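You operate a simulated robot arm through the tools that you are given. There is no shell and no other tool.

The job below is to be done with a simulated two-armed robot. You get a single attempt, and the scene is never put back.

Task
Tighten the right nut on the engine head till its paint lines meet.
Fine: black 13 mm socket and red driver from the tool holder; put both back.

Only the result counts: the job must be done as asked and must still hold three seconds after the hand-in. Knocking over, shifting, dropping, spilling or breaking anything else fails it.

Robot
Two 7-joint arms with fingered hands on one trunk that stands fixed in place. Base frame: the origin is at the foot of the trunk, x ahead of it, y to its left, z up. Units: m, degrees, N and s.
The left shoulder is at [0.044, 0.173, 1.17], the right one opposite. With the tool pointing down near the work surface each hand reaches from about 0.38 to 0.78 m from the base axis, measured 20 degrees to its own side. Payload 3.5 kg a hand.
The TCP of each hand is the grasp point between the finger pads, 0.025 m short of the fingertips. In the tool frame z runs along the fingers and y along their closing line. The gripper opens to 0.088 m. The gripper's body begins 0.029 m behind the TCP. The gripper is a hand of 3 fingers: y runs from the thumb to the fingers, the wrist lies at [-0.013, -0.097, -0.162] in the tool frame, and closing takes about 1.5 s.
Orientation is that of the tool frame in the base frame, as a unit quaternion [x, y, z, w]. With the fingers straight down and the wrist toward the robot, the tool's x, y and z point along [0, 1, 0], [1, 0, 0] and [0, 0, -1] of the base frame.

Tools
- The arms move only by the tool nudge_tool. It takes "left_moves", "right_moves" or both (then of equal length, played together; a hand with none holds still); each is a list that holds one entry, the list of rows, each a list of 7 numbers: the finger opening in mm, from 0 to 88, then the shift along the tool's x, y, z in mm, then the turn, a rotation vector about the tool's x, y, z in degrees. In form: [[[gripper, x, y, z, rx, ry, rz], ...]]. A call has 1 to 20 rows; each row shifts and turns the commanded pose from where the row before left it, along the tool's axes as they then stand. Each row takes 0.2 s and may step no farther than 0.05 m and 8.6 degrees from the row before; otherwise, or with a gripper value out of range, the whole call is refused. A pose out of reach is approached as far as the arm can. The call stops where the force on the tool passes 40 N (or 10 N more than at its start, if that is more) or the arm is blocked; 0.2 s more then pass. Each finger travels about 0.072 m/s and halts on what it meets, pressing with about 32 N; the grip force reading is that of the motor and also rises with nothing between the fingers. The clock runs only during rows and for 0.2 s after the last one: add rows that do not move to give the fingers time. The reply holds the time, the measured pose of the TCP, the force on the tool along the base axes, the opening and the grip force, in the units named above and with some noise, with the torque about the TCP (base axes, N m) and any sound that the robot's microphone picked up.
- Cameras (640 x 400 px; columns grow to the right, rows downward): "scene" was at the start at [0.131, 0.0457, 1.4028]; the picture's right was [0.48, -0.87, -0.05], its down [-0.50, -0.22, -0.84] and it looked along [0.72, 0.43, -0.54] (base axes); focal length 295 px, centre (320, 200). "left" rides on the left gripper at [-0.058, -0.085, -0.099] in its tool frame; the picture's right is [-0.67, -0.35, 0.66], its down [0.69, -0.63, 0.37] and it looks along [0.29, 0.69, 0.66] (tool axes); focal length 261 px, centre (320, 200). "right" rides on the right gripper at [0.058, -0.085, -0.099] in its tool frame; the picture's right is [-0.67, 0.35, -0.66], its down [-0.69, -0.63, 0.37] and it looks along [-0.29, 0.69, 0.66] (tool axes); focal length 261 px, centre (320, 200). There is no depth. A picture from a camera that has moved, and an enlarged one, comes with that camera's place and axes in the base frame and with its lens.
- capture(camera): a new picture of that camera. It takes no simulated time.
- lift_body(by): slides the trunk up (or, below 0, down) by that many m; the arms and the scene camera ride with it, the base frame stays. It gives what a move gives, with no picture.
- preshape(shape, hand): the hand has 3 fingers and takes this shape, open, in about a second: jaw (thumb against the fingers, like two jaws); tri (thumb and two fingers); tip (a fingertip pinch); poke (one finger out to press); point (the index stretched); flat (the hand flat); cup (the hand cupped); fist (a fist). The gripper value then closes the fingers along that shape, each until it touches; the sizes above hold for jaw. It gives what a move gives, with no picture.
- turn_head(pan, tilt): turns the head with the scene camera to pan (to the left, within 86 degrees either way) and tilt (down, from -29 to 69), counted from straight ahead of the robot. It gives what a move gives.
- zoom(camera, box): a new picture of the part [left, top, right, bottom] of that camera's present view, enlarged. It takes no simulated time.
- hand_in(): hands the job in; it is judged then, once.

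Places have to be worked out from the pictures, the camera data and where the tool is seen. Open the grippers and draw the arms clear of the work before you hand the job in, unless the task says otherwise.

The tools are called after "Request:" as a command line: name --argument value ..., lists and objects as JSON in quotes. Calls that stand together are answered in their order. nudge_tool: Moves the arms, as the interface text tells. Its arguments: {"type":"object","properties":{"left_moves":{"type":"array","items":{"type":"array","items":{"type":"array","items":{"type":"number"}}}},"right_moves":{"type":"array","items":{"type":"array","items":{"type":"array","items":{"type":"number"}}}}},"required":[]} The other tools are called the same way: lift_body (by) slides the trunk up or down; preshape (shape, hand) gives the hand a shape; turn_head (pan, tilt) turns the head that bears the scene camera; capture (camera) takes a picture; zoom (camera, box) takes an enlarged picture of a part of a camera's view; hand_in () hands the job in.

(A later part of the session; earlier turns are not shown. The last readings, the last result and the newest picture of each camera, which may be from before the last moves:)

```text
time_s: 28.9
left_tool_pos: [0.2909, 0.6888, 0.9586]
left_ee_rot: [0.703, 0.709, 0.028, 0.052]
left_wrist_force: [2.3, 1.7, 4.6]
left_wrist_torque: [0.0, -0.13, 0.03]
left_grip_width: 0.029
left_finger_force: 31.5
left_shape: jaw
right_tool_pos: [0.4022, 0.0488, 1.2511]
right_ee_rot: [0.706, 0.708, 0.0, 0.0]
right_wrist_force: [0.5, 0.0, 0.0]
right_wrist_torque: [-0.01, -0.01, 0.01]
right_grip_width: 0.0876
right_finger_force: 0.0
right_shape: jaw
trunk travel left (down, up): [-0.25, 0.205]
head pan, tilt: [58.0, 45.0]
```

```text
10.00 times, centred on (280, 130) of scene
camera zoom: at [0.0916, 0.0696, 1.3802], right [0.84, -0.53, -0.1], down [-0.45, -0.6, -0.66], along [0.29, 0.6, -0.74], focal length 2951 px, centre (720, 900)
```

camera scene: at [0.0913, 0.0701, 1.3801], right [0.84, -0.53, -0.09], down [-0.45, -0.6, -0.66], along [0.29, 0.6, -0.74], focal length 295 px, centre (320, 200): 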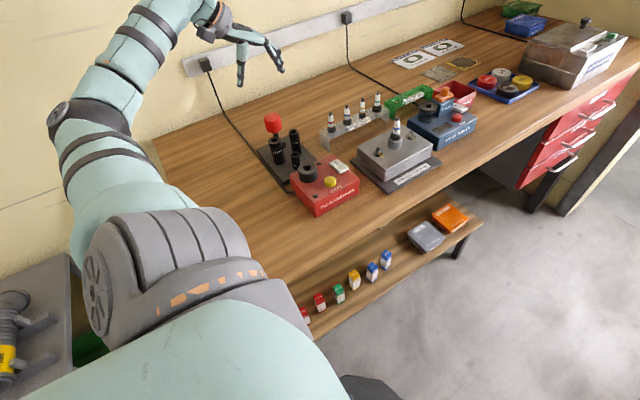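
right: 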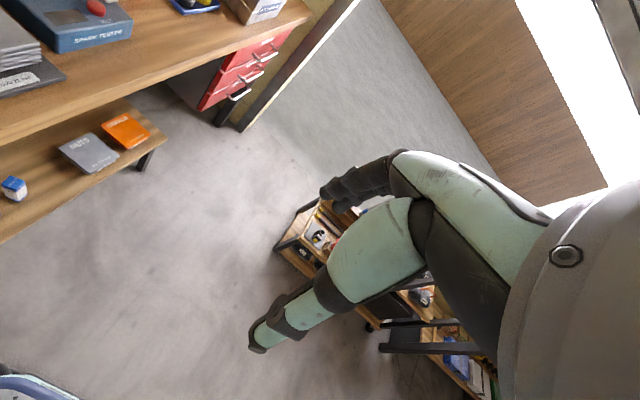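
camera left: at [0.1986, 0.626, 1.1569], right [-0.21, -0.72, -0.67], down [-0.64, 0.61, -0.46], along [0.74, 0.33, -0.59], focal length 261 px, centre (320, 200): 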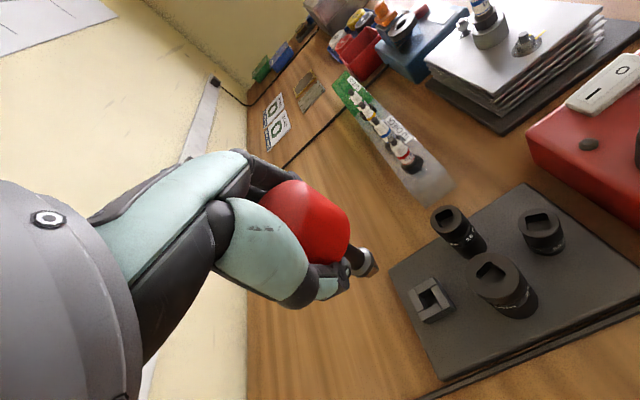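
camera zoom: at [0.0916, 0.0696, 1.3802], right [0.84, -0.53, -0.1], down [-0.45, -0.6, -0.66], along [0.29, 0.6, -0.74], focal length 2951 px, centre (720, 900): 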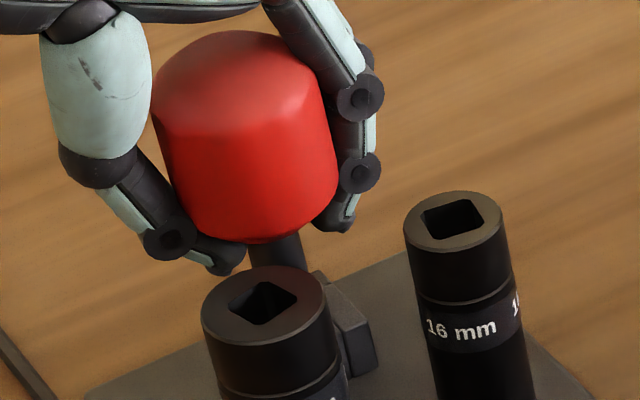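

The collar sits on the well block and there's light seat force. I'll open the fingers fully and then rise straight up.

Request:
nudge_tool --left_moves '[[[45, 0, 0, 0, 0, 0, 0], [60, 0, 0, 0, 0, 0, 0], [75, 0, 0, 0, 0, 0, 0], [88, 0, 0, 0, 0, 0, 0], [88, 0, 0, 0, 0, 0, 0], [88, 0, 0, 0, 0, 0, 0]]]'

Request:
zoom --camera "scene" --box '[250, 90, 310, 150]'

Request:
capture --camera "left"

```text
time_s: 30.3
left_tool_pos: [0.2894, 0.6899, 0.9578]
left_ee_rot: [0.703, 0.708, 0.028, 0.052]
left_wrist_force: [0.4, 0.5, 0.1]
left_wrist_torque: [0.01, 0.02, 0.01]
left_grip_width: 0.0875
left_finger_force: 0.1
left_shape: jaw
right_tool_pos: [0.4013, 0.0491, 1.2511]
right_ee_rot: [0.706, 0.708, -0.001, 0.0]
right_wrist_force: [-0.3, -0.6, 0.3]
right_wrist_torque: [0.01, 0.0, 0.01]
right_grip_width: 0.0875
right_finger_force: 0.1
right_shape: jaw
trunk travel left (down, up): [-0.25, 0.205]
head pan, tilt: [58.0, 45.0]
```

```text
6.67 times, centred on (280, 120) of scene
camera zoom: at [0.0913, 0.0701, 1.3801], right [0.84, -0.53, -0.09], down [-0.45, -0.6, -0.66], along [0.29, 0.6, -0.74], focal length 1967 px, centre (587, 733)
```

zoom: 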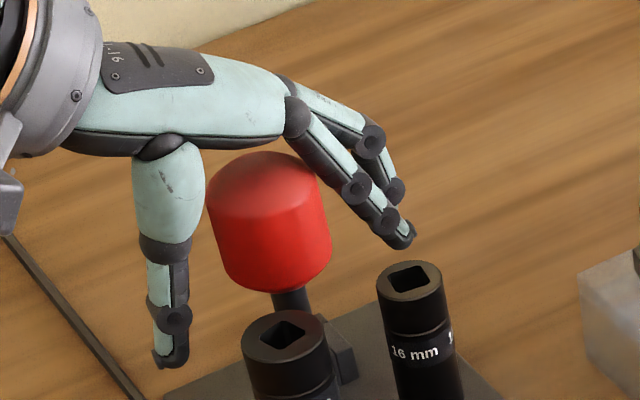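

```text
taken
camera left: at [0.1946, 0.6339, 1.0498], right [-0.27, -0.69, -0.67], down [-0.59, 0.67, -0.46], along [0.76, 0.27, -0.59], focal length 261 px, centre (320, 200)
```

left: 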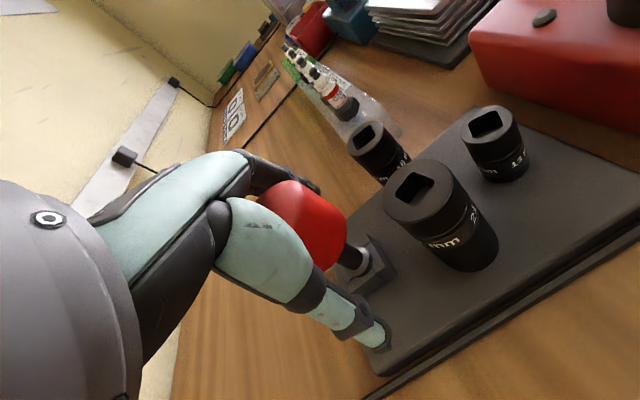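

The driver stands in its well, hand open. I'll rise straight up 100 mm, level the hand, and move over the 13 mm socket.

Request:
nudge_tool --left_moves '[[[88, -0.71, 2.24, -19.86, 0, 0, 0], [88, -0.71, 2.24, -19.86, 0, 0, 0], [88, -0.71, 2.24, -19.86, 0, 0, 0], [88, -0.71, 2.24, -19.86, 0, 0, 0], [88, -0.71, 2.24, -19.86, 0, 0, 0], [88, 0, 0, 0, 6.45, 2.03, 0], [88, -25.7, 1.5, 0, 0, 0, 0], [88, -25.7, 1.5, 0, 0, 0, 0], [88, -25.7, 1.5, 0, 0, 0, 0], [88, -25.7, 1.5, 0, 0, 0, 0], [88, 0, 0, 0, 0, 0, 0], [88, 0, 0, 0, 0, 0, 0]]]'

Request:
capture --camera "left"

Request:
zoom --camera "scene" --box '[240, 80, 350, 180]'

```text
time_s: 32.9
left_tool_pos: [0.2957, 0.5871, 1.0595]
left_ee_rot: [0.705, 0.71, 0.001, 0.0]
left_wrist_force: [-0.4, -0.4, 0.4]
left_wrist_torque: [0.0, 0.04, -0.02]
left_grip_width: 0.0876
left_finger_force: 0.1
left_shape: jaw
right_tool_pos: [0.402, 0.0491, 1.2509]
right_ee_rot: [0.706, 0.708, 0.0, 0.0]
right_wrist_force: [-0.2, 0.7, 0.5]
right_wrist_torque: [0.02, 0.01, 0.0]
right_grip_width: 0.0875
right_finger_force: 0.2
right_shape: jaw
trunk travel left (down, up): [-0.25, 0.205]
head pan, tilt: [58.0, 45.0]
```

```text
taken
camera left: at [0.211, 0.5286, 1.1594], right [-0.34, -0.67, -0.66], down [-0.63, 0.68, -0.37], along [0.69, 0.29, -0.66], focal length 261 px, centre (320, 200)
```

left: 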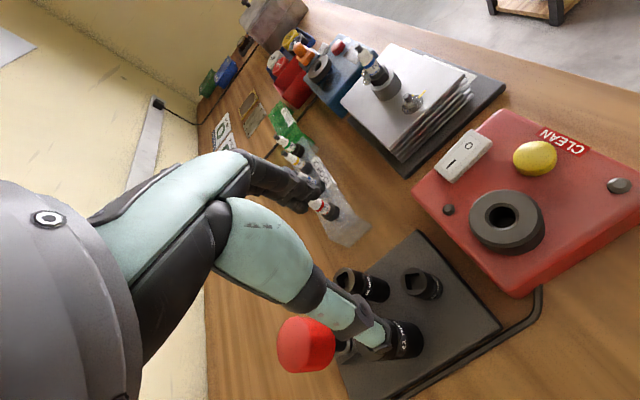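

```text
4.00 times, centred on (295, 130) of scene
camera zoom: at [0.0914, 0.0702, 1.3801], right [0.84, -0.53, -0.09], down [-0.45, -0.6, -0.66], along [0.29, 0.6, -0.74], focal length 1180 px, centre (420, 480)
```

zoom: 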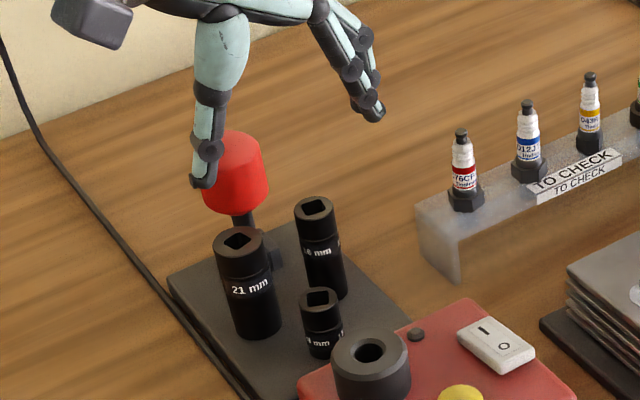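

Hovering over the 13 mm socket. I'll zoom on it to get a precise position relative to the hand.

Request:
zoom --camera "left" --box '[390, 250, 460, 310]'

Request:
zoom --camera "scene" --box '[275, 146, 305, 174]'

```text
6.67 times, centred on (425, 280) of left
camera zoom: at [0.211, 0.5286, 1.1594], right [-0.34, -0.67, -0.66], down [-0.63, 0.68, -0.37], along [0.69, 0.29, -0.66], focal length 1738 px, centre (-380, -333)
```

zoom: 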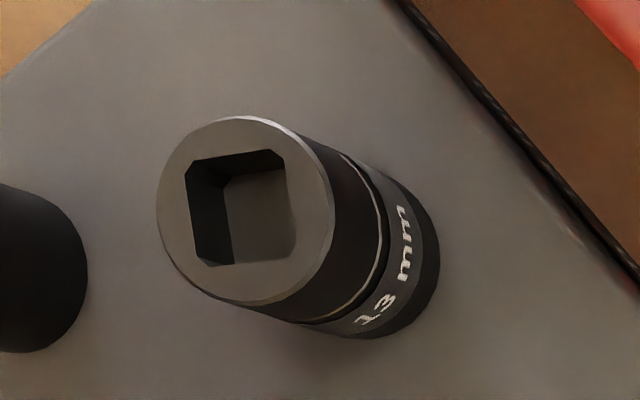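

```text
14.29 times, centred on (290, 160) of scene
camera zoom: at [0.0914, 0.0702, 1.3801], right [0.84, -0.53, -0.09], down [-0.45, -0.6, -0.66], along [0.29, 0.6, -0.74], focal length 4216 px, centre (749, 771)
```

zoom: 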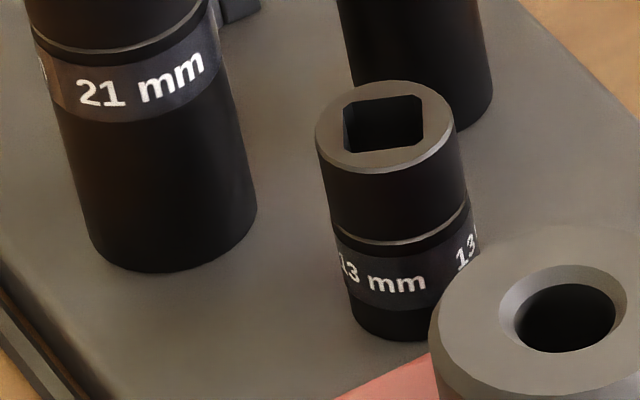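

Socket centre is about (0.2945, 0.587), so I shift 1.5 mm and lower with the fingers partly closed to keep clear of the neighbours, stopping part-way to check.

Request:
nudge_tool --left_moves '[[[66, 0, -1.5, 20, 0, 0, 0], [66, 0, 0, 20, 0, 0, 0], [66, 0, 0, 20, 0, 0, 0], [66, 0, 0, 20, 0, 0, 0], [66, 0, 0, 15, 0, 0, 0], [66, 0, 0, 0, 0, 0, 0]]]'

Request:
capture --camera "left"

Request:
zoom --camera "scene" --box '[250, 100, 330, 180]'

```text
time_s: 34.3
left_tool_pos: [0.2952, 0.5864, 0.9624]
left_ee_rot: [0.705, 0.709, 0.0, 0.001]
left_wrist_force: [-0.7, 0.2, -0.2]
left_wrist_torque: [-0.02, 0.01, -0.01]
left_grip_width: 0.0662
left_finger_force: 0.0
left_shape: jaw
right_tool_pos: [0.4008, 0.0486, 1.2503]
right_ee_rot: [0.706, 0.708, 0.0, -0.001]
right_wrist_force: [-0.3, -0.3, -0.3]
right_wrist_torque: [-0.05, 0.04, 0.04]
right_grip_width: 0.0877
right_finger_force: 0.0
right_shape: jaw
trunk travel left (down, up): [-0.25, 0.205]
head pan, tilt: [58.0, 45.0]
```

```text
taken
camera left: at [0.2106, 0.5275, 1.0628], right [-0.34, -0.67, -0.66], down [-0.63, 0.68, -0.37], along [0.69, 0.29, -0.66], focal length 261 px, centre (320, 200)
```

left: 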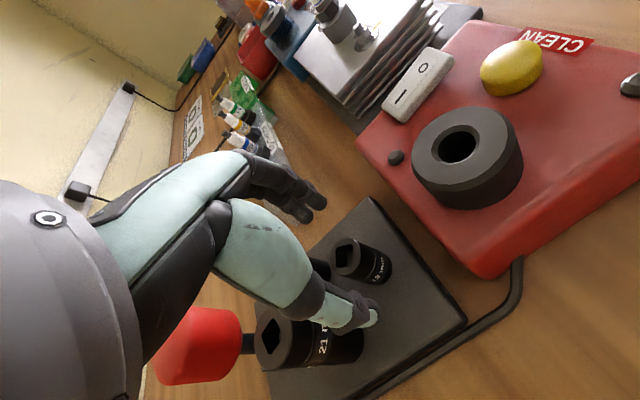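

```text
5.00 times, centred on (290, 140) of scene
camera zoom: at [0.0913, 0.0701, 1.3801], right [0.84, -0.53, -0.09], down [-0.45, -0.6, -0.66], along [0.29, 0.6, -0.74], focal length 1476 px, centre (470, 500)
```

zoom: 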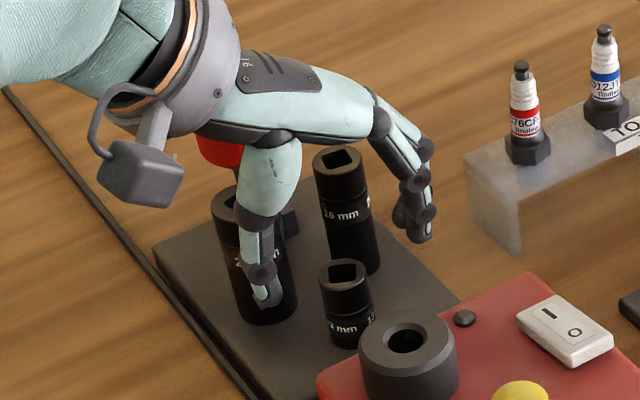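

Thumb and fingers straddle the 13 mm socket with clearance to the others. I'll lower 22 mm more and check before closing.

Request:
nudge_tool --left_moves '[[[60, 0, 0, 12, 0, 0, 0], [56, 0, 0, 10, 0, 0, 0], [56, 0, 0, 0, 0, 0, 0]]]'

Request:
capture --camera "left"

Request:
zoom --camera "scene" --box '[255, 115, 325, 175]'

```text
time_s: 35.1
left_tool_pos: [0.2942, 0.5872, 0.9396]
left_ee_rot: [0.705, 0.71, 0.0, 0.0]
left_wrist_force: [0.1, -0.4, 0.2]
left_wrist_torque: [-0.01, -0.02, 0.02]
left_grip_width: 0.0565
left_finger_force: 0.2
left_shape: jaw
right_tool_pos: [0.4007, 0.0482, 1.2506]
right_ee_rot: [0.707, 0.707, -0.001, -0.001]
right_wrist_force: [0.3, -0.6, -0.4]
right_wrist_torque: [-0.03, 0.02, -0.02]
right_grip_width: 0.0875
right_finger_force: 0.1
right_shape: jaw
trunk travel left (down, up): [-0.25, 0.205]
head pan, tilt: [58.0, 45.0]
```

```text
taken
camera left: at [0.2097, 0.5279, 1.0408], right [-0.34, -0.67, -0.66], down [-0.63, 0.68, -0.37], along [0.69, 0.29, -0.66], focal length 261 px, centre (320, 200)
```

left: 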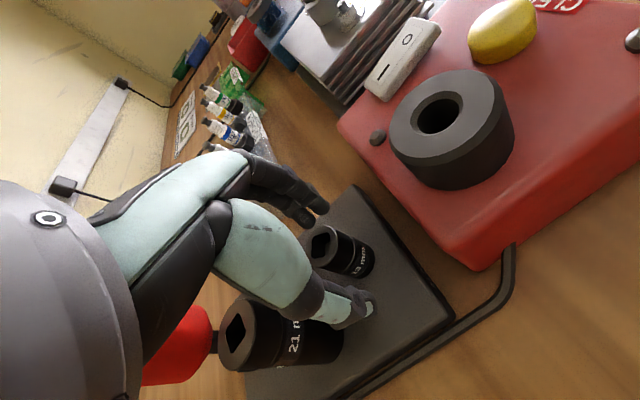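

```text
6.67 times, centred on (290, 145) of scene
camera zoom: at [0.0913, 0.0701, 1.3801], right [0.84, -0.53, -0.09], down [-0.45, -0.6, -0.66], along [0.29, 0.6, -0.74], focal length 1967 px, centre (520, 567)
```

zoom: 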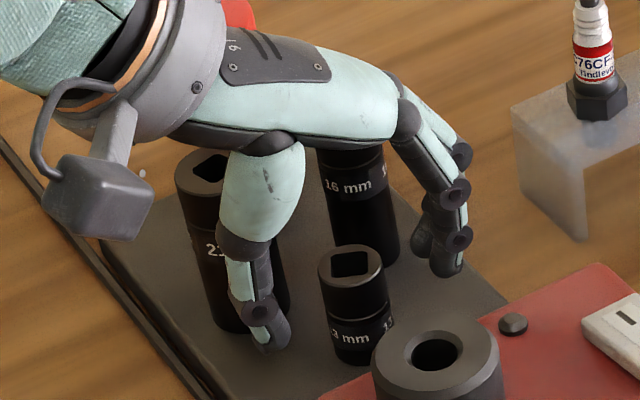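

Well centred (equal gaps on both sides). Closing on the socket now.

Request:
nudge_tool --left_moves '[[[40, 0, 0, 0, 0, 0, 0], [25, 0, 0, 0, 0, 0, 0], [10, 0, 0, 0, 0, 0, 0], [5, 0, 0, 0, 0, 0, 0], [5, 0, 0, 0, 0, 0, 0], [5, 0, 0, 0, 0, 0, 0]]]'

Request:
capture --camera "left"

Request:
zoom --camera "scene" --box '[255, 115, 325, 175]'

```text
time_s: 36.5
left_tool_pos: [0.2942, 0.5875, 0.94]
left_ee_rot: [0.704, 0.71, 0.0, 0.0]
left_wrist_force: [-0.1, 0.0, 0.8]
left_wrist_torque: [-0.01, -0.01, -0.02]
left_grip_width: 0.0158
left_finger_force: 31.9
left_shape: jaw
right_tool_pos: [0.4002, 0.049, 1.2509]
right_ee_rot: [0.706, 0.708, -0.001, -0.001]
right_wrist_force: [0.3, -0.4, 0.3]
right_wrist_torque: [-0.03, -0.02, 0.0]
right_grip_width: 0.0872
right_finger_force: 0.0
right_shape: jaw
trunk travel left (down, up): [-0.25, 0.205]
head pan, tilt: [58.0, 45.0]
```

```text
taken
camera left: at [0.2097, 0.5278, 1.0409], right [-0.34, -0.67, -0.66], down [-0.63, 0.68, -0.37], along [0.69, 0.29, -0.66], focal length 261 px, centre (320, 200)
```

left: 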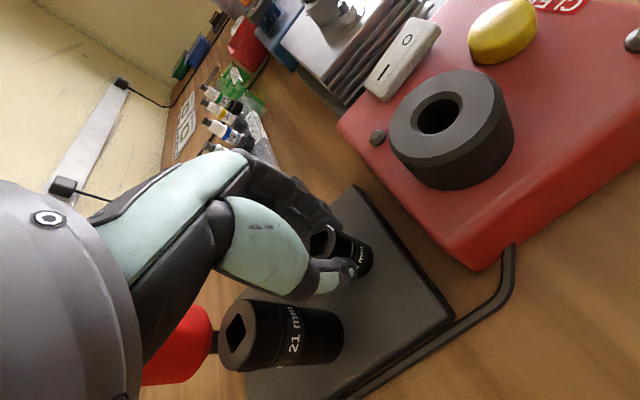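

```text
6.67 times, centred on (290, 145) of scene
camera zoom: at [0.0913, 0.07, 1.3801], right [0.84, -0.53, -0.09], down [-0.45, -0.6, -0.66], along [0.29, 0.6, -0.74], focal length 1967 px, centre (520, 567)
```

zoom: 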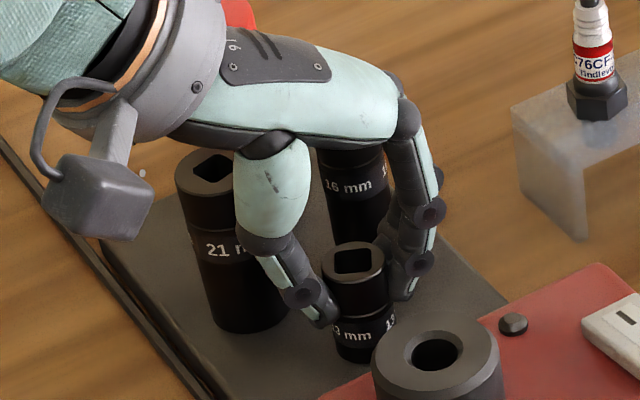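

The socket is gripped (31.9 N). I'll lift it straight up and check that it came along upright.

Request:
nudge_tool --left_moves '[[[5, 0, 0, -10, 0, 0, 0], [5, 0, 0, -20, 0, 0, 0], [5, 0, 0, -25, 0, 0, 0], [5, 0, 0, -25, 0, 0, 0], [5, 0, 0, -25, 0, 0, 0], [5, 0, 0, 0, 0, 0, 0]]]'

Request:
capture --camera "left"

Request:
zoom --camera "scene" --box '[245, 80, 325, 160]'

```text
time_s: 37.9
left_tool_pos: [0.2964, 0.5874, 1.0457]
left_ee_rot: [0.705, 0.709, 0.0, 0.0]
left_wrist_force: [0.1, -0.4, -0.5]
left_wrist_torque: [0.0, 0.01, -0.02]
left_grip_width: 0.0155
left_finger_force: 32.1
left_shape: jaw
right_tool_pos: [0.402, 0.049, 1.2512]
right_ee_rot: [0.706, 0.708, 0.0, -0.001]
right_wrist_force: [-0.5, -0.6, -0.2]
right_wrist_torque: [-0.02, 0.02, -0.02]
right_grip_width: 0.0875
right_finger_force: 0.0
right_shape: jaw
trunk travel left (down, up): [-0.25, 0.205]
head pan, tilt: [58.0, 45.0]
```

```text
taken
camera left: at [0.2104, 0.5278, 1.1457], right [-0.34, -0.67, -0.66], down [-0.63, 0.68, -0.37], along [0.69, 0.29, -0.66], focal length 261 px, centre (320, 200)
```

left: 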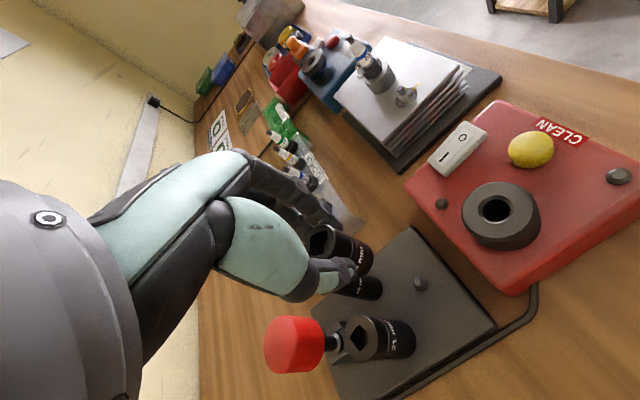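

```text
5.00 times, centred on (285, 120) of scene
camera zoom: at [0.0915, 0.0705, 1.3801], right [0.84, -0.53, -0.09], down [-0.45, -0.6, -0.66], along [0.29, 0.6, -0.74], focal length 1476 px, centre (495, 600)
```

zoom: 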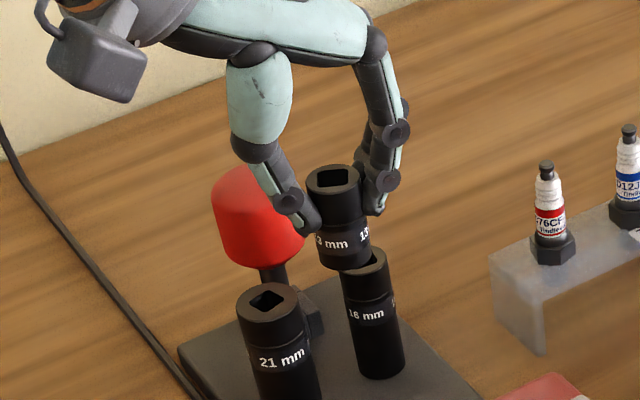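

The socket is in hand, and a small peg on the plate marks its home. I'll zoom to record the peg's position and check the socket's tilt.

Request:
zoom --camera "left" --box '[390, 255, 450, 315]'

Request:
zoom --camera "scene" --box '[274, 105, 314, 140]'

Request:
zoom --camera "left" --box '[290, 210, 390, 310]'

Request:
zoom --camera "scene" --box '[280, 155, 310, 180]'

```text
6.67 times, centred on (420, 285) of left
camera zoom: at [0.2104, 0.5278, 1.1457], right [-0.34, -0.67, -0.66], down [-0.63, 0.68, -0.37], along [0.69, 0.29, -0.66], focal length 1738 px, centre (-347, -367)
```

zoom: 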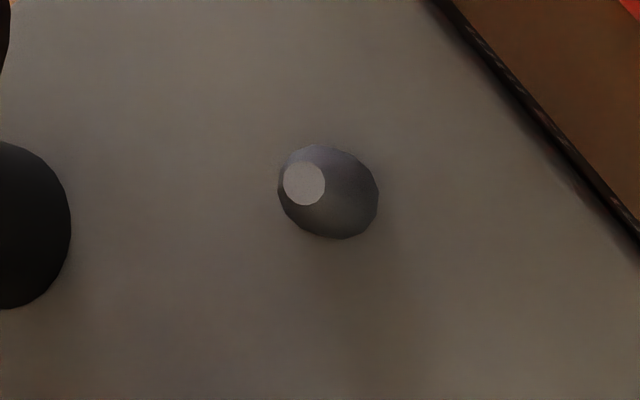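

```text
11.43 times, centred on (294, 122) of scene
camera zoom: at [0.0915, 0.0705, 1.3801], right [0.84, -0.53, -0.09], down [-0.45, -0.6, -0.66], along [0.29, 0.6, -0.74], focal length 3373 px, centre (617, 1086)
```

zoom: 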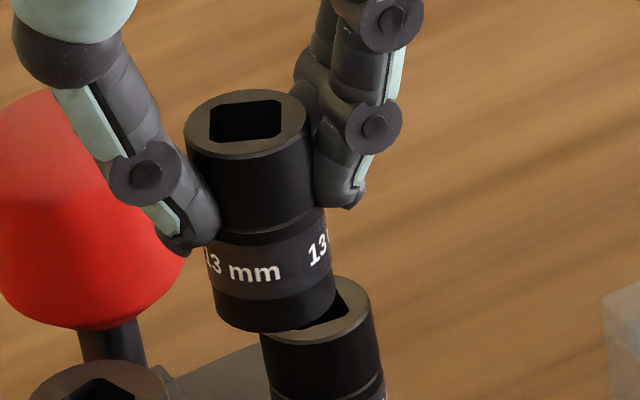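

```text
4.00 times, centred on (340, 260) of left
camera zoom: at [0.2104, 0.5278, 1.1457], right [-0.34, -0.67, -0.66], down [-0.63, 0.68, -0.37], along [0.69, 0.29, -0.66], focal length 1043 px, centre (240, -40)
```

zoom: 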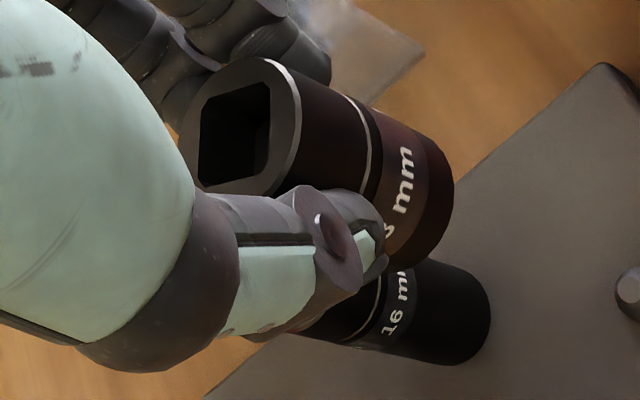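

```text
16.00 times, centred on (295, 168) of scene
camera zoom: at [0.0915, 0.0705, 1.3801], right [0.84, -0.53, -0.09], down [-0.45, -0.6, -0.66], along [0.29, 0.6, -0.74], focal length 4722 px, centre (720, 720)
```

zoom: 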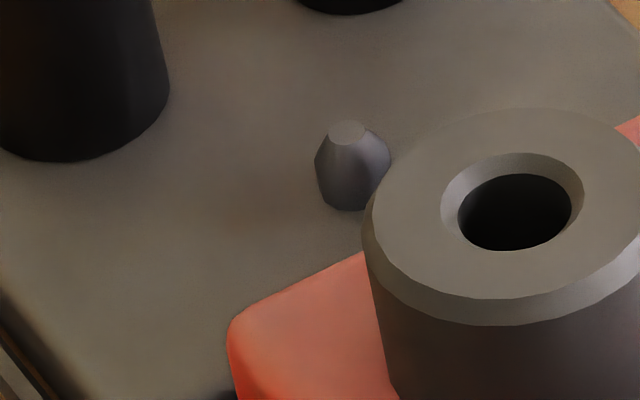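

Home peg tip is at (0.2966, 0.588, 0.906); the socket hangs nearly vertical, its bottom ~44 mm below TCP. I'll raise and carry it over to above the right nut.

Request:
nudge_tool --left_moves '[[[5, 0, 0, -37, 0, 0, 0], [5, 0, 0, -37, 0, 0, 0], [5, -20.2, 41, 0, 0, 0, 0], [5, -20.2, 41, 0, 0, 0, 0], [5, -20.2, 41, 0, 0, 0, 0], [5, -20.2, 41, 0, 0, 0, 0], [5, -20.2, 41, 0, 0, 0, 0], [5, -20, 40.8, 0, 0, 0, 0], [5, 0, 0, 0, 0, 0, 0], [5, 0, 0, 0, 0, 0, 0]]]'

Request:
capture --camera "left"

Request:
capture --camera "scene"

```text
time_s: 40.1
left_tool_pos: [0.5371, 0.467, 1.1205]
left_ee_rot: [0.705, 0.709, 0.0, 0.001]
left_wrist_force: [0.2, -0.9, -1.4]
left_wrist_torque: [0.02, -0.01, 0.02]
left_grip_width: 0.0154
left_finger_force: 32.0
left_shape: jaw
right_tool_pos: [0.4002, 0.0494, 1.2523]
right_ee_rot: [0.707, 0.708, -0.001, -0.001]
right_wrist_force: [0.0, -0.3, 0.3]
right_wrist_torque: [0.02, 0.01, -0.01]
right_grip_width: 0.0874
right_finger_force: 0.1
right_shape: jaw
trunk travel left (down, up): [-0.25, 0.205]
head pan, tilt: [58.0, 45.0]
```

```text
taken
camera left: at [0.4529, 0.408, 1.2205], right [-0.34, -0.67, -0.66], down [-0.63, 0.68, -0.37], along [0.69, 0.29, -0.66], focal length 261 px, centre (320, 200)
```

left: 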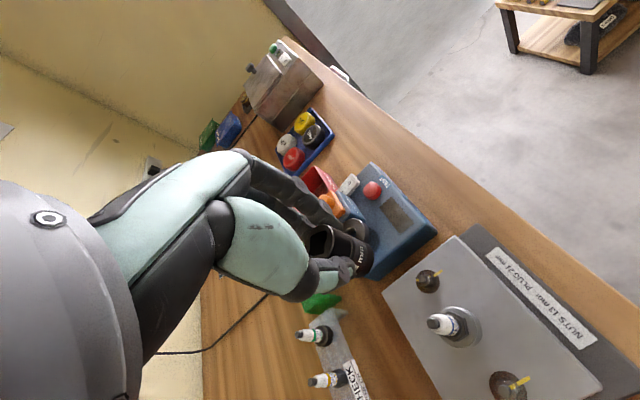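

```text
taken
camera scene: at [0.0912, 0.07, 1.3802], right [0.84, -0.53, -0.09], down [-0.45, -0.6, -0.66], along [0.29, 0.6, -0.74], focal length 295 px, centre (320, 200)
```

scene: 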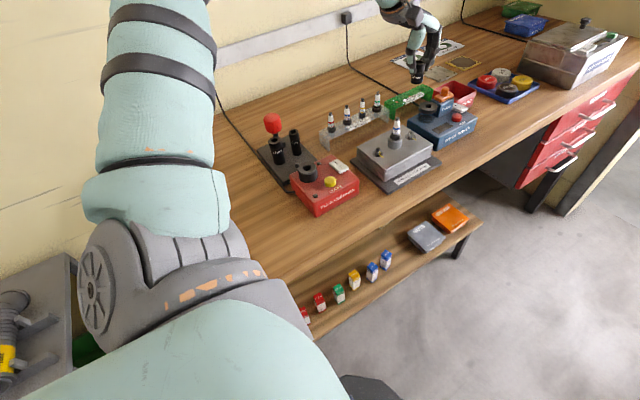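

The right nut is visible below at about (428, 280) in the left view. I'll zoom on it in both views.

Request:
zoom --camera "left" --box '[405, 260, 455, 305]'

Request:
zoom --camera "scene" --box '[390, 115, 430, 155]'

Request:
zoom --camera "scene" --box '[380, 0, 450, 100]'

Request:
zoom --camera "left" --box '[380, 235, 620, 400]'

```text
8.89 times, centred on (430, 282) of left
camera zoom: at [0.4529, 0.408, 1.2205], right [-0.34, -0.67, -0.66], down [-0.63, 0.68, -0.37], along [0.69, 0.29, -0.66], focal length 2317 px, centre (-658, -533)
```

zoom: 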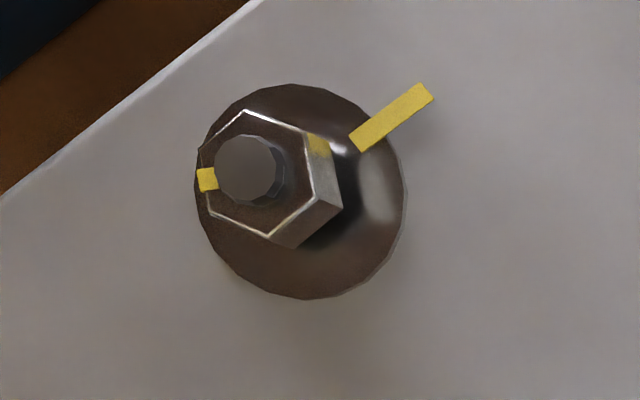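

```text
10.00 times, centred on (410, 135) of scene
camera zoom: at [0.0912, 0.07, 1.3802], right [0.84, -0.53, -0.09], down [-0.45, -0.6, -0.66], along [0.29, 0.6, -0.74], focal length 2951 px, centre (-580, 850)
```

zoom: 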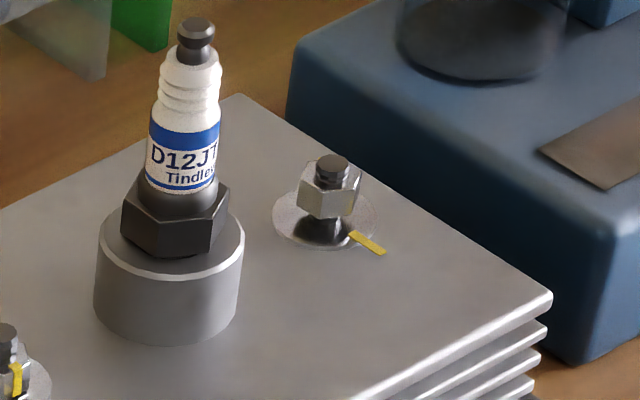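

```text
4.00 times, centred on (415, 50) of scene
camera zoom: at [0.0912, 0.07, 1.3802], right [0.84, -0.53, -0.09], down [-0.45, -0.6, -0.66], along [0.29, 0.6, -0.74], focal length 1180 px, centre (-60, 800)
```

zoom: 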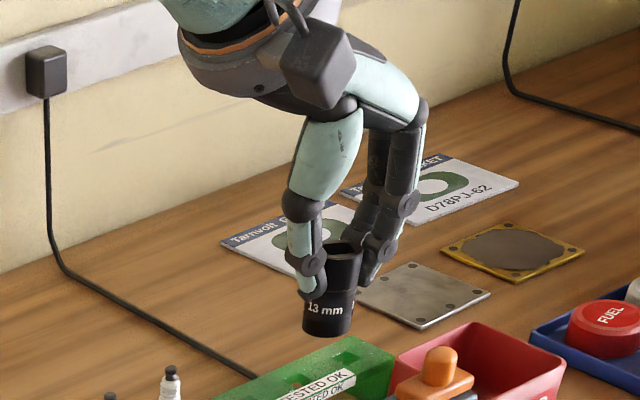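

```text
2.42 times, centred on (500, 318) of left
camera zoom: at [0.4529, 0.408, 1.2205], right [-0.34, -0.67, -0.66], down [-0.63, 0.68, -0.37], along [0.69, 0.29, -0.66], focal length 632 px, centre (-116, -85)
```

zoom: 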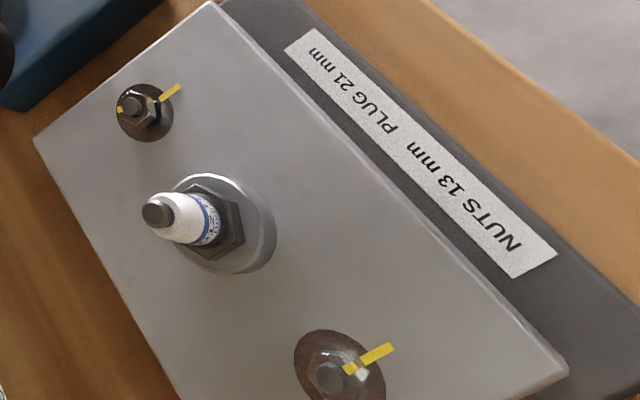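

The nut's mark points at about 65°, the base mark at −90°, so ~155° of clockwise turn is needed. The plug is tall, so I'll work with the fingers closing along y (hand yaw ~90°) to stay clear of it; I shift over the nut and rotate the hand in the air.

Request:
nudge_tool --left_moves '[[[5, -0.3, 10.5, 0, 0, 0, 0], [5, 0, 0, 0, 0, 0, -8.2], [5, 0, 0, 0, 0, 0, -8.2], [5, 0, 0, 0, 0, 0, -8.2], [5, 0, 0, 0, 0, 0, -8.2], [5, 0, 0, 0, 0, 0, -8.2], [5, 0, 0, 0, 0, 0, -8.2], [5, 0, 0, 0, 0, 0, -8.2], [5, 0, 0, 0, 0, 0, -8.2], [5, 0, 0, 0, 0, 0, -8.2], [5, 0, 0, 0, 0, 0, -8.2], [5, 0, 0, 0, 0, 0, -8.2], [5, 0, 0, 0, 0, 0, 0], [5, 0, 0, 0, 0, 0, 0]]]'

Request:
capture --camera "left"

Request:
zoom --camera "scene" --box '[360, 20, 460, 160]'

```text
time_s: 43.1
left_tool_pos: [0.5353, 0.471, 1.1196]
left_ee_rot: [-0.005, 1.0, -0.001, 0.001]
left_wrist_force: [0.3, 0.1, -1.0]
left_wrist_torque: [0.04, -0.03, 0.0]
left_grip_width: 0.0155
left_finger_force: 32.1
left_shape: jaw
left hand out of reach, approached as far as the arm can: row 12
right_tool_pos: [0.4009, 0.0494, 1.2505]
right_ee_rot: [0.705, 0.709, 0.0, 0.0]
right_wrist_force: [0.8, -0.3, 0.6]
right_wrist_torque: [-0.02, 0.0, 0.01]
right_grip_width: 0.0875
right_finger_force: 0.0
right_shape: jaw
trunk travel left (down, up): [-0.25, 0.205]
head pan, tilt: [58.0, 45.0]
```

```text
taken
camera left: at [0.5934, 0.3858, 1.2206], right [0.67, -0.34, -0.65], down [-0.68, -0.64, -0.37], along [-0.29, 0.69, -0.66], focal length 261 px, centre (320, 200)
```

left: 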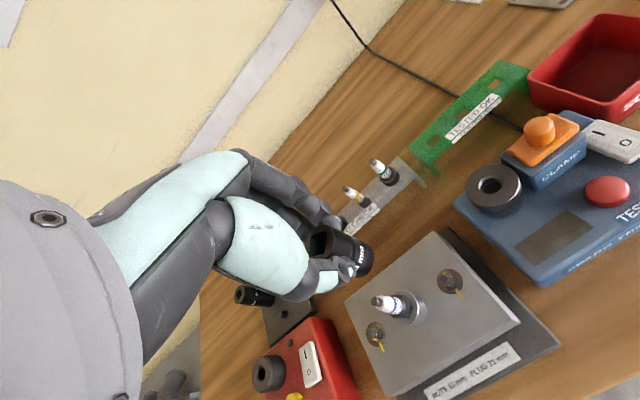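

```text
2.86 times, centred on (410, 90) of scene
camera zoom: at [0.0918, 0.0703, 1.3801], right [0.84, -0.53, -0.09], down [-0.45, -0.6, -0.66], along [0.29, 0.6, -0.74], focal length 843 px, centre (63, 514)
```

zoom: 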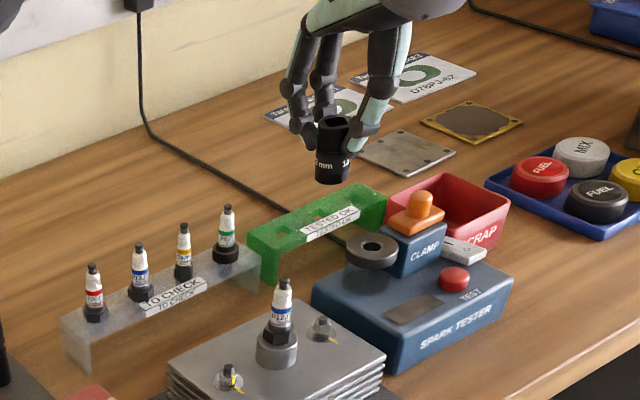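

Yaw 90° is just past the arm's limit here (position fell short), so about 80° is the practical maximum. I'll test the range on the clockwise side in the air too, as it sets the stroke I can use.

Request:
nudge_tool --left_moves '[[[5, 0, 0, 0, 0, 0, 8.2], [5, 0, 0, 0, 0, 0, 8.2], [5, 0, 0, 0, 0, 0, 8.2], [5, 0, 0, 0, 0, 0, 8.2], [5, 0, 0, 0, 0, 0, 8.2], [5, 0, 0, 0, 0, 0, 8.2], [5, 0, 0, 0, 0, 0, 8.2], [5, 0, 0, 0, 0, 0, 8.2], [5, 0, 0, 0, 0, 0, 8.2], [5, 0, 0, 0, 0, 0, 8.2], [5, 0, 0, 0, 0, 0, 8.2], [5, 0, 0, 0, 0, 0, 8.2], [5, 0, 0, 0, 0, 0, 8.2], [5, 0, 0, 0, 0, 0, 8.2], [5, 0, 0, 0, 0, 0, 8.2], [5, 0, 0, 0, 0, 0, 8.2], [5, 0, 0, 0, 0, 0, 8.2], [5, 0, 0, 0, 0, 0, 8.2], [5, 0, 0, 0, 0, 0, 0], [5, 0, 0, 0, 0, 0, 0]]]'

Request:
capture --camera "scene"

```text
time_s: 47.3
left_tool_pos: [0.4716, 0.4138, 1.1297]
left_ee_rot: [0.958, 0.288, 0.005, -0.006]
left_wrist_force: [-0.6, 0.1, -1.2]
left_wrist_torque: [0.01, 0.0, 0.0]
left_grip_width: 0.0141
left_finger_force: 31.6
left_shape: jaw
left hand out of reach, approached as far as the arm can: row 16, 17, 18
right_tool_pos: [0.4012, 0.0486, 1.251]
right_ee_rot: [0.707, 0.708, -0.001, 0.0]
right_wrist_force: [-1.2, -0.1, -0.1]
right_wrist_torque: [0.02, 0.0, -0.02]
right_grip_width: 0.0875
right_finger_force: 0.1
right_shape: jaw
trunk travel left (down, up): [-0.25, 0.205]
head pan, tilt: [58.0, 45.0]
```

```text
taken
camera scene: at [0.0915, 0.0702, 1.3801], right [0.84, -0.53, -0.09], down [-0.45, -0.6, -0.66], along [0.29, 0.6, -0.74], focal length 295 px, centre (320, 200)
```

scene: 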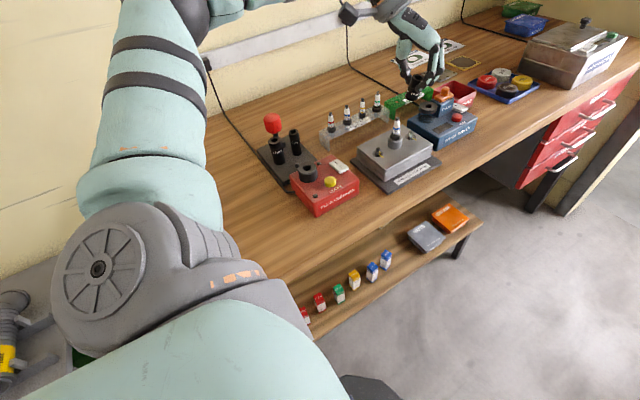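

Usable yaw range over the nut is about −33° to +82°, ~115° per stroke, enough for two strokes. I'll rotate back to about +70° and check the socket in the grip.

Request:
nudge_tool --left_moves '[[[5, 0, 0, 0, 0, 0, -8.2], [5, 0, 0, 0, 0, 0, -8.2], [5, 0, 0, 0, 0, 0, -8.2], [5, 0, 0, 0, 0, 0, -8.2], [5, 0, 0, 0, 0, 0, -8.2], [5, 0, 0, 0, 0, 0, -8.2], [5, 0, 0, 0, 0, 0, -8.2], [5, 0, 0, 0, 0, 0, -8.2], [5, 0, 0, 0, 0, 0, -8.2], [5, 0, 0, 0, 0, 0, -8.2], [5, 0, 0, 0, 0, 0, -8.2], [5, 0, 0, 0, 0, 0, -8.2], [5, 0, 0, 0, 0, 0, -8.2], [5, 0, 0, 0, 0, 0, -8.2], [5, 0, 0, 0, 0, 0, -8.2], [5, 0, 0, 0, 0, 0, -4.4], [5, 0, 0, 0, 0, 0, 0], [5, 0, 0, 0, 0, 0, 0]]]'

Request:
capture --camera "left"

Request:
zoom --camera "scene" --box '[380, 20, 460, 100]'

```text
time_s: 51.1
left_tool_pos: [0.4707, 0.4132, 1.1289]
left_ee_rot: [0.17, 0.985, 0.0, 0.001]
left_wrist_force: [0.9, 1.6, -0.9]
left_wrist_torque: [0.04, 0.01, 0.01]
left_grip_width: 0.012
left_finger_force: 31.9
left_shape: jaw
right_tool_pos: [0.4015, 0.0494, 1.2502]
right_ee_rot: [0.707, 0.707, 0.0, -0.001]
right_wrist_force: [-0.2, 0.4, -0.3]
right_wrist_torque: [0.03, -0.01, -0.01]
right_grip_width: 0.0874
right_finger_force: 0.1
right_shape: jaw
trunk travel left (down, up): [-0.25, 0.205]
head pan, tilt: [58.0, 45.0]
```

```text
taken
camera left: at [0.4978, 0.3133, 1.2299], right [0.51, -0.55, -0.66], down [-0.86, -0.36, -0.37], along [-0.04, 0.75, -0.66], focal length 261 px, centre (320, 200)
```

left: 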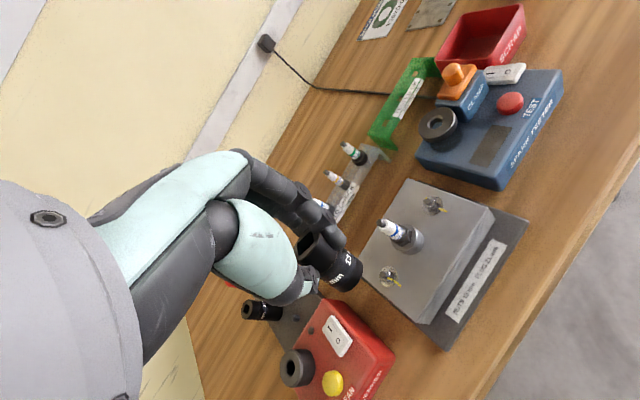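

```text
5.00 times, centred on (420, 60) of scene
camera zoom: at [0.0916, 0.0701, 1.3801], right [0.84, -0.53, -0.09], down [-0.45, -0.6, -0.66], along [0.29, 0.6, -0.74], focal length 1476 px, centre (-180, 900)
```

zoom: 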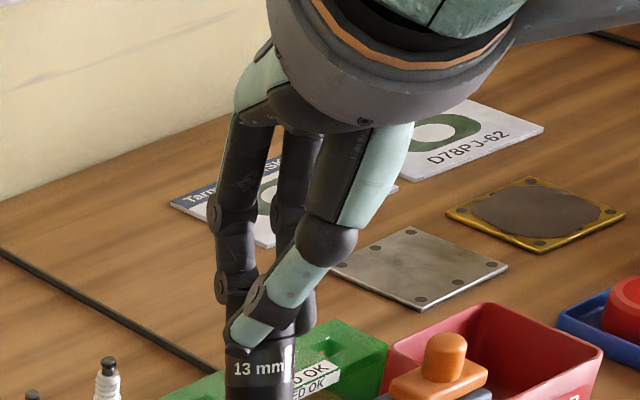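

The socket looks to have shifted in the grip during the out-of-reach jump. I'll zoom in to see how it sits.

Request:
zoom --camera "scene" --box '[390, 50, 440, 110]'

Request:
zoom --camera "left" --box '[270, 190, 390, 320]'

```text
6.67 times, centred on (415, 80) of scene
camera zoom: at [0.0916, 0.0701, 1.3801], right [0.84, -0.53, -0.09], down [-0.45, -0.6, -0.66], along [0.29, 0.6, -0.74], focal length 1967 px, centre (-313, 1000)
```

zoom: 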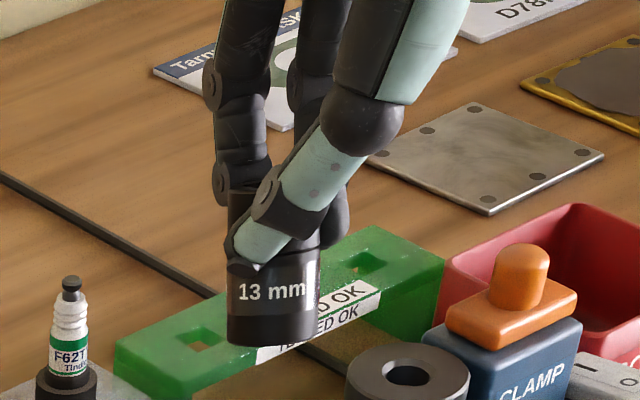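

```text
3.08 times, centred on (330, 255) of left
camera zoom: at [0.4978, 0.3133, 1.2299], right [0.51, -0.55, -0.66], down [-0.86, -0.36, -0.37], along [-0.04, 0.75, -0.66], focal length 802 px, centre (289, 31)
```

zoom: 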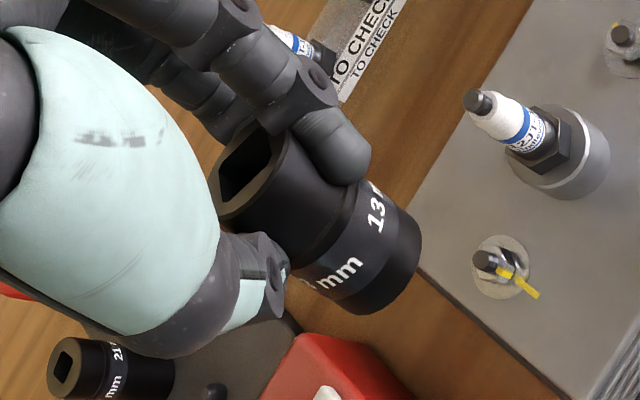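

The socket has been squeezed a bit sideways between thumb and fingers. I'll wait a moment without moving to see whether the grip is stable.

Request:
nudge_tool --left_moves '[[[5, 0, 0, 0, 0, 0, 0], [5, 0, 0, 0, 0, 0, 0], [5, 0, 0, 0, 0, 0, 0]]]'

Request:
zoom --camera "left" --box '[270, 190, 390, 320]'

```text
time_s: 51.9
left_tool_pos: [0.4713, 0.4131, 1.1287]
left_ee_rot: [0.17, 0.985, 0.0, -0.001]
left_wrist_force: [-0.5, 0.9, 0.1]
left_wrist_torque: [-0.01, 0.02, -0.01]
left_grip_width: 0.0118
left_finger_force: 31.8
left_shape: jaw
right_tool_pos: [0.4011, 0.0501, 1.2495]
right_ee_rot: [0.707, 0.708, 0.0, 0.001]
right_wrist_force: [-0.1, 0.1, 0.2]
right_wrist_torque: [0.0, -0.02, 0.02]
right_grip_width: 0.0876
right_finger_force: 0.0
right_shape: jaw
trunk travel left (down, up): [-0.25, 0.205]
head pan, tilt: [58.0, 45.0]
```

```text
3.08 times, centred on (330, 255) of left
camera zoom: at [0.4977, 0.3133, 1.2299], right [0.51, -0.55, -0.66], down [-0.86, -0.36, -0.37], along [-0.04, 0.75, -0.66], focal length 802 px, centre (289, 31)
```

zoom: 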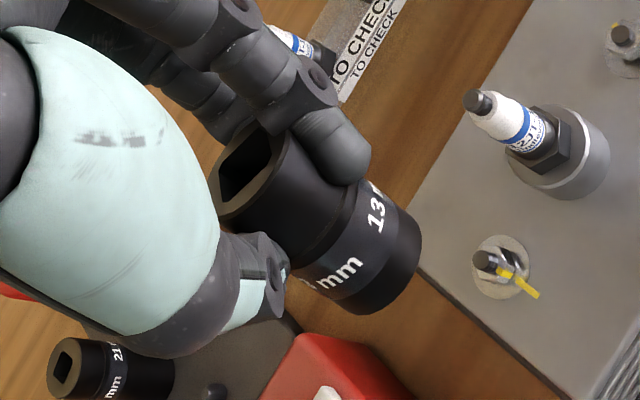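

The grip is holding steady. I'll take close-ups to measure the socket's tilt and position in the hand.

Request:
zoom --camera "scene" --box '[398, 72, 428, 104]'

Request:
zoom --camera "left" --box '[290, 220, 370, 300]'

Request:
capture --camera "right"

```text
12.50 times, centred on (413, 88) of scene
camera zoom: at [0.0916, 0.0702, 1.3801], right [0.84, -0.53, -0.09], down [-0.45, -0.6, -0.66], along [0.29, 0.6, -0.74], focal length 3689 px, centre (-842, 1600)
```

zoom: 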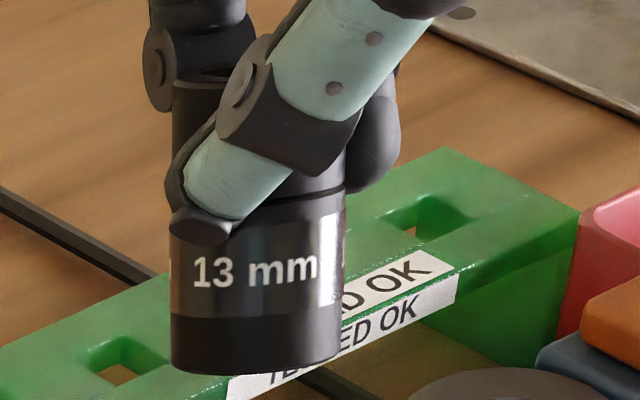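

```text
5.00 times, centred on (330, 260) of left
camera zoom: at [0.4977, 0.3133, 1.2299], right [0.51, -0.55, -0.66], down [-0.86, -0.36, -0.37], along [-0.04, 0.75, -0.66], focal length 1303 px, centre (270, -100)
```

zoom: 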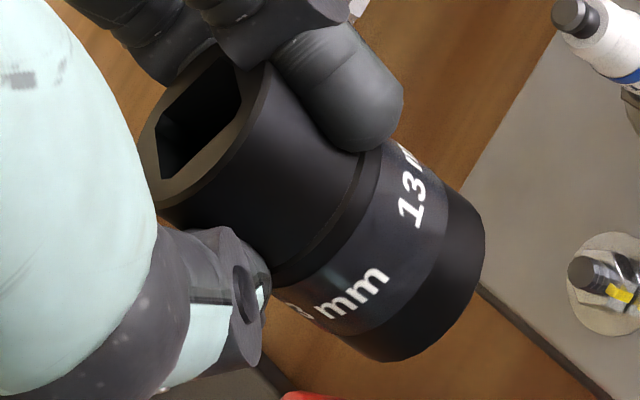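

```text
taken
camera right: at [0.3161, 0.1076, 1.3491], right [0.35, -0.67, 0.65], down [-0.63, -0.69, -0.37], along [0.69, -0.28, -0.66], focal length 261 px, centre (320, 200)
```

right: 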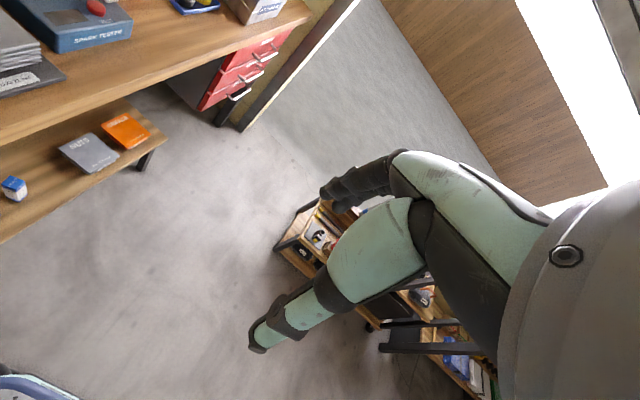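

The socket has pivoted ~23° in the pinch (bottom toward the thumb). I'll tilt the hand gently −23° about tool x to bring the socket upright, in slow steps, then re-measure.

Request:
nudge_tool --left_moves '[[[5, 0, 0, 0, -3.3, 0, 0], [5, 0, 0, 0, -3.3, 0, 0], [5, 0, 0, 0, -3.3, 0, 0], [5, 0, 0, 0, -3.3, 0, 0], [5, 0, 0, 0, -3.3, 0, 0], [5, 0, 0, 0, -3.3, 0, 0], [5, 0, 0, 0, -3.2, 0, 0], [5, 0, 0, 0, 0, 0, 0], [5, 0, 0, 0, 0, 0, 0]]]'

Request:
capture --camera "left"

Request:
zoom --camera "scene" --box '[380, 40, 450, 110]'

```text
time_s: 53.9
left_tool_pos: [0.4724, 0.4129, 1.1283]
left_ee_rot: [0.167, 0.965, 0.197, 0.034]
left_wrist_force: [0.2, -0.2, -0.6]
left_wrist_torque: [-0.02, 0.05, 0.01]
left_grip_width: 0.012
left_finger_force: 31.6
left_shape: jaw
right_tool_pos: [0.4012, 0.0488, 1.251]
right_ee_rot: [0.706, 0.708, 0.0, 0.0]
right_wrist_force: [-0.6, 0.4, 0.1]
right_wrist_torque: [0.0, 0.03, -0.01]
right_grip_width: 0.0875
right_finger_force: 0.1
right_shape: jaw
trunk travel left (down, up): [-0.25, 0.205]
head pan, tilt: [58.0, 45.0]
```

```text
taken
camera left: at [0.4871, 0.2831, 1.1879], right [0.61, -0.29, -0.74], down [-0.79, -0.18, -0.58], along [0.03, 0.94, -0.34], focal length 261 px, centre (320, 200)
```

left: 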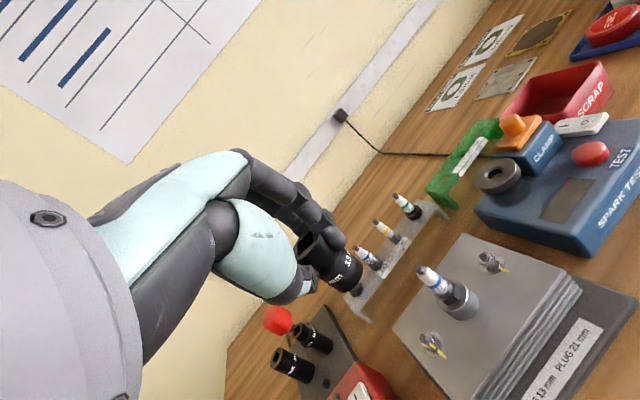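

```text
5.71 times, centred on (415, 75) of scene
camera zoom: at [0.0915, 0.0702, 1.3801], right [0.84, -0.53, -0.09], down [-0.45, -0.6, -0.66], along [0.29, 0.6, -0.74], focal length 1686 px, centre (-223, 914)
```

zoom: 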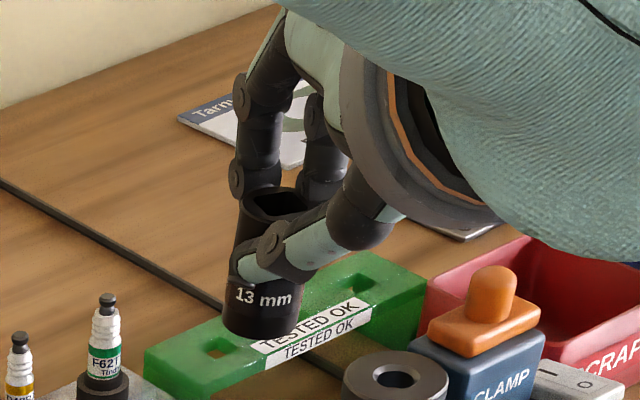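

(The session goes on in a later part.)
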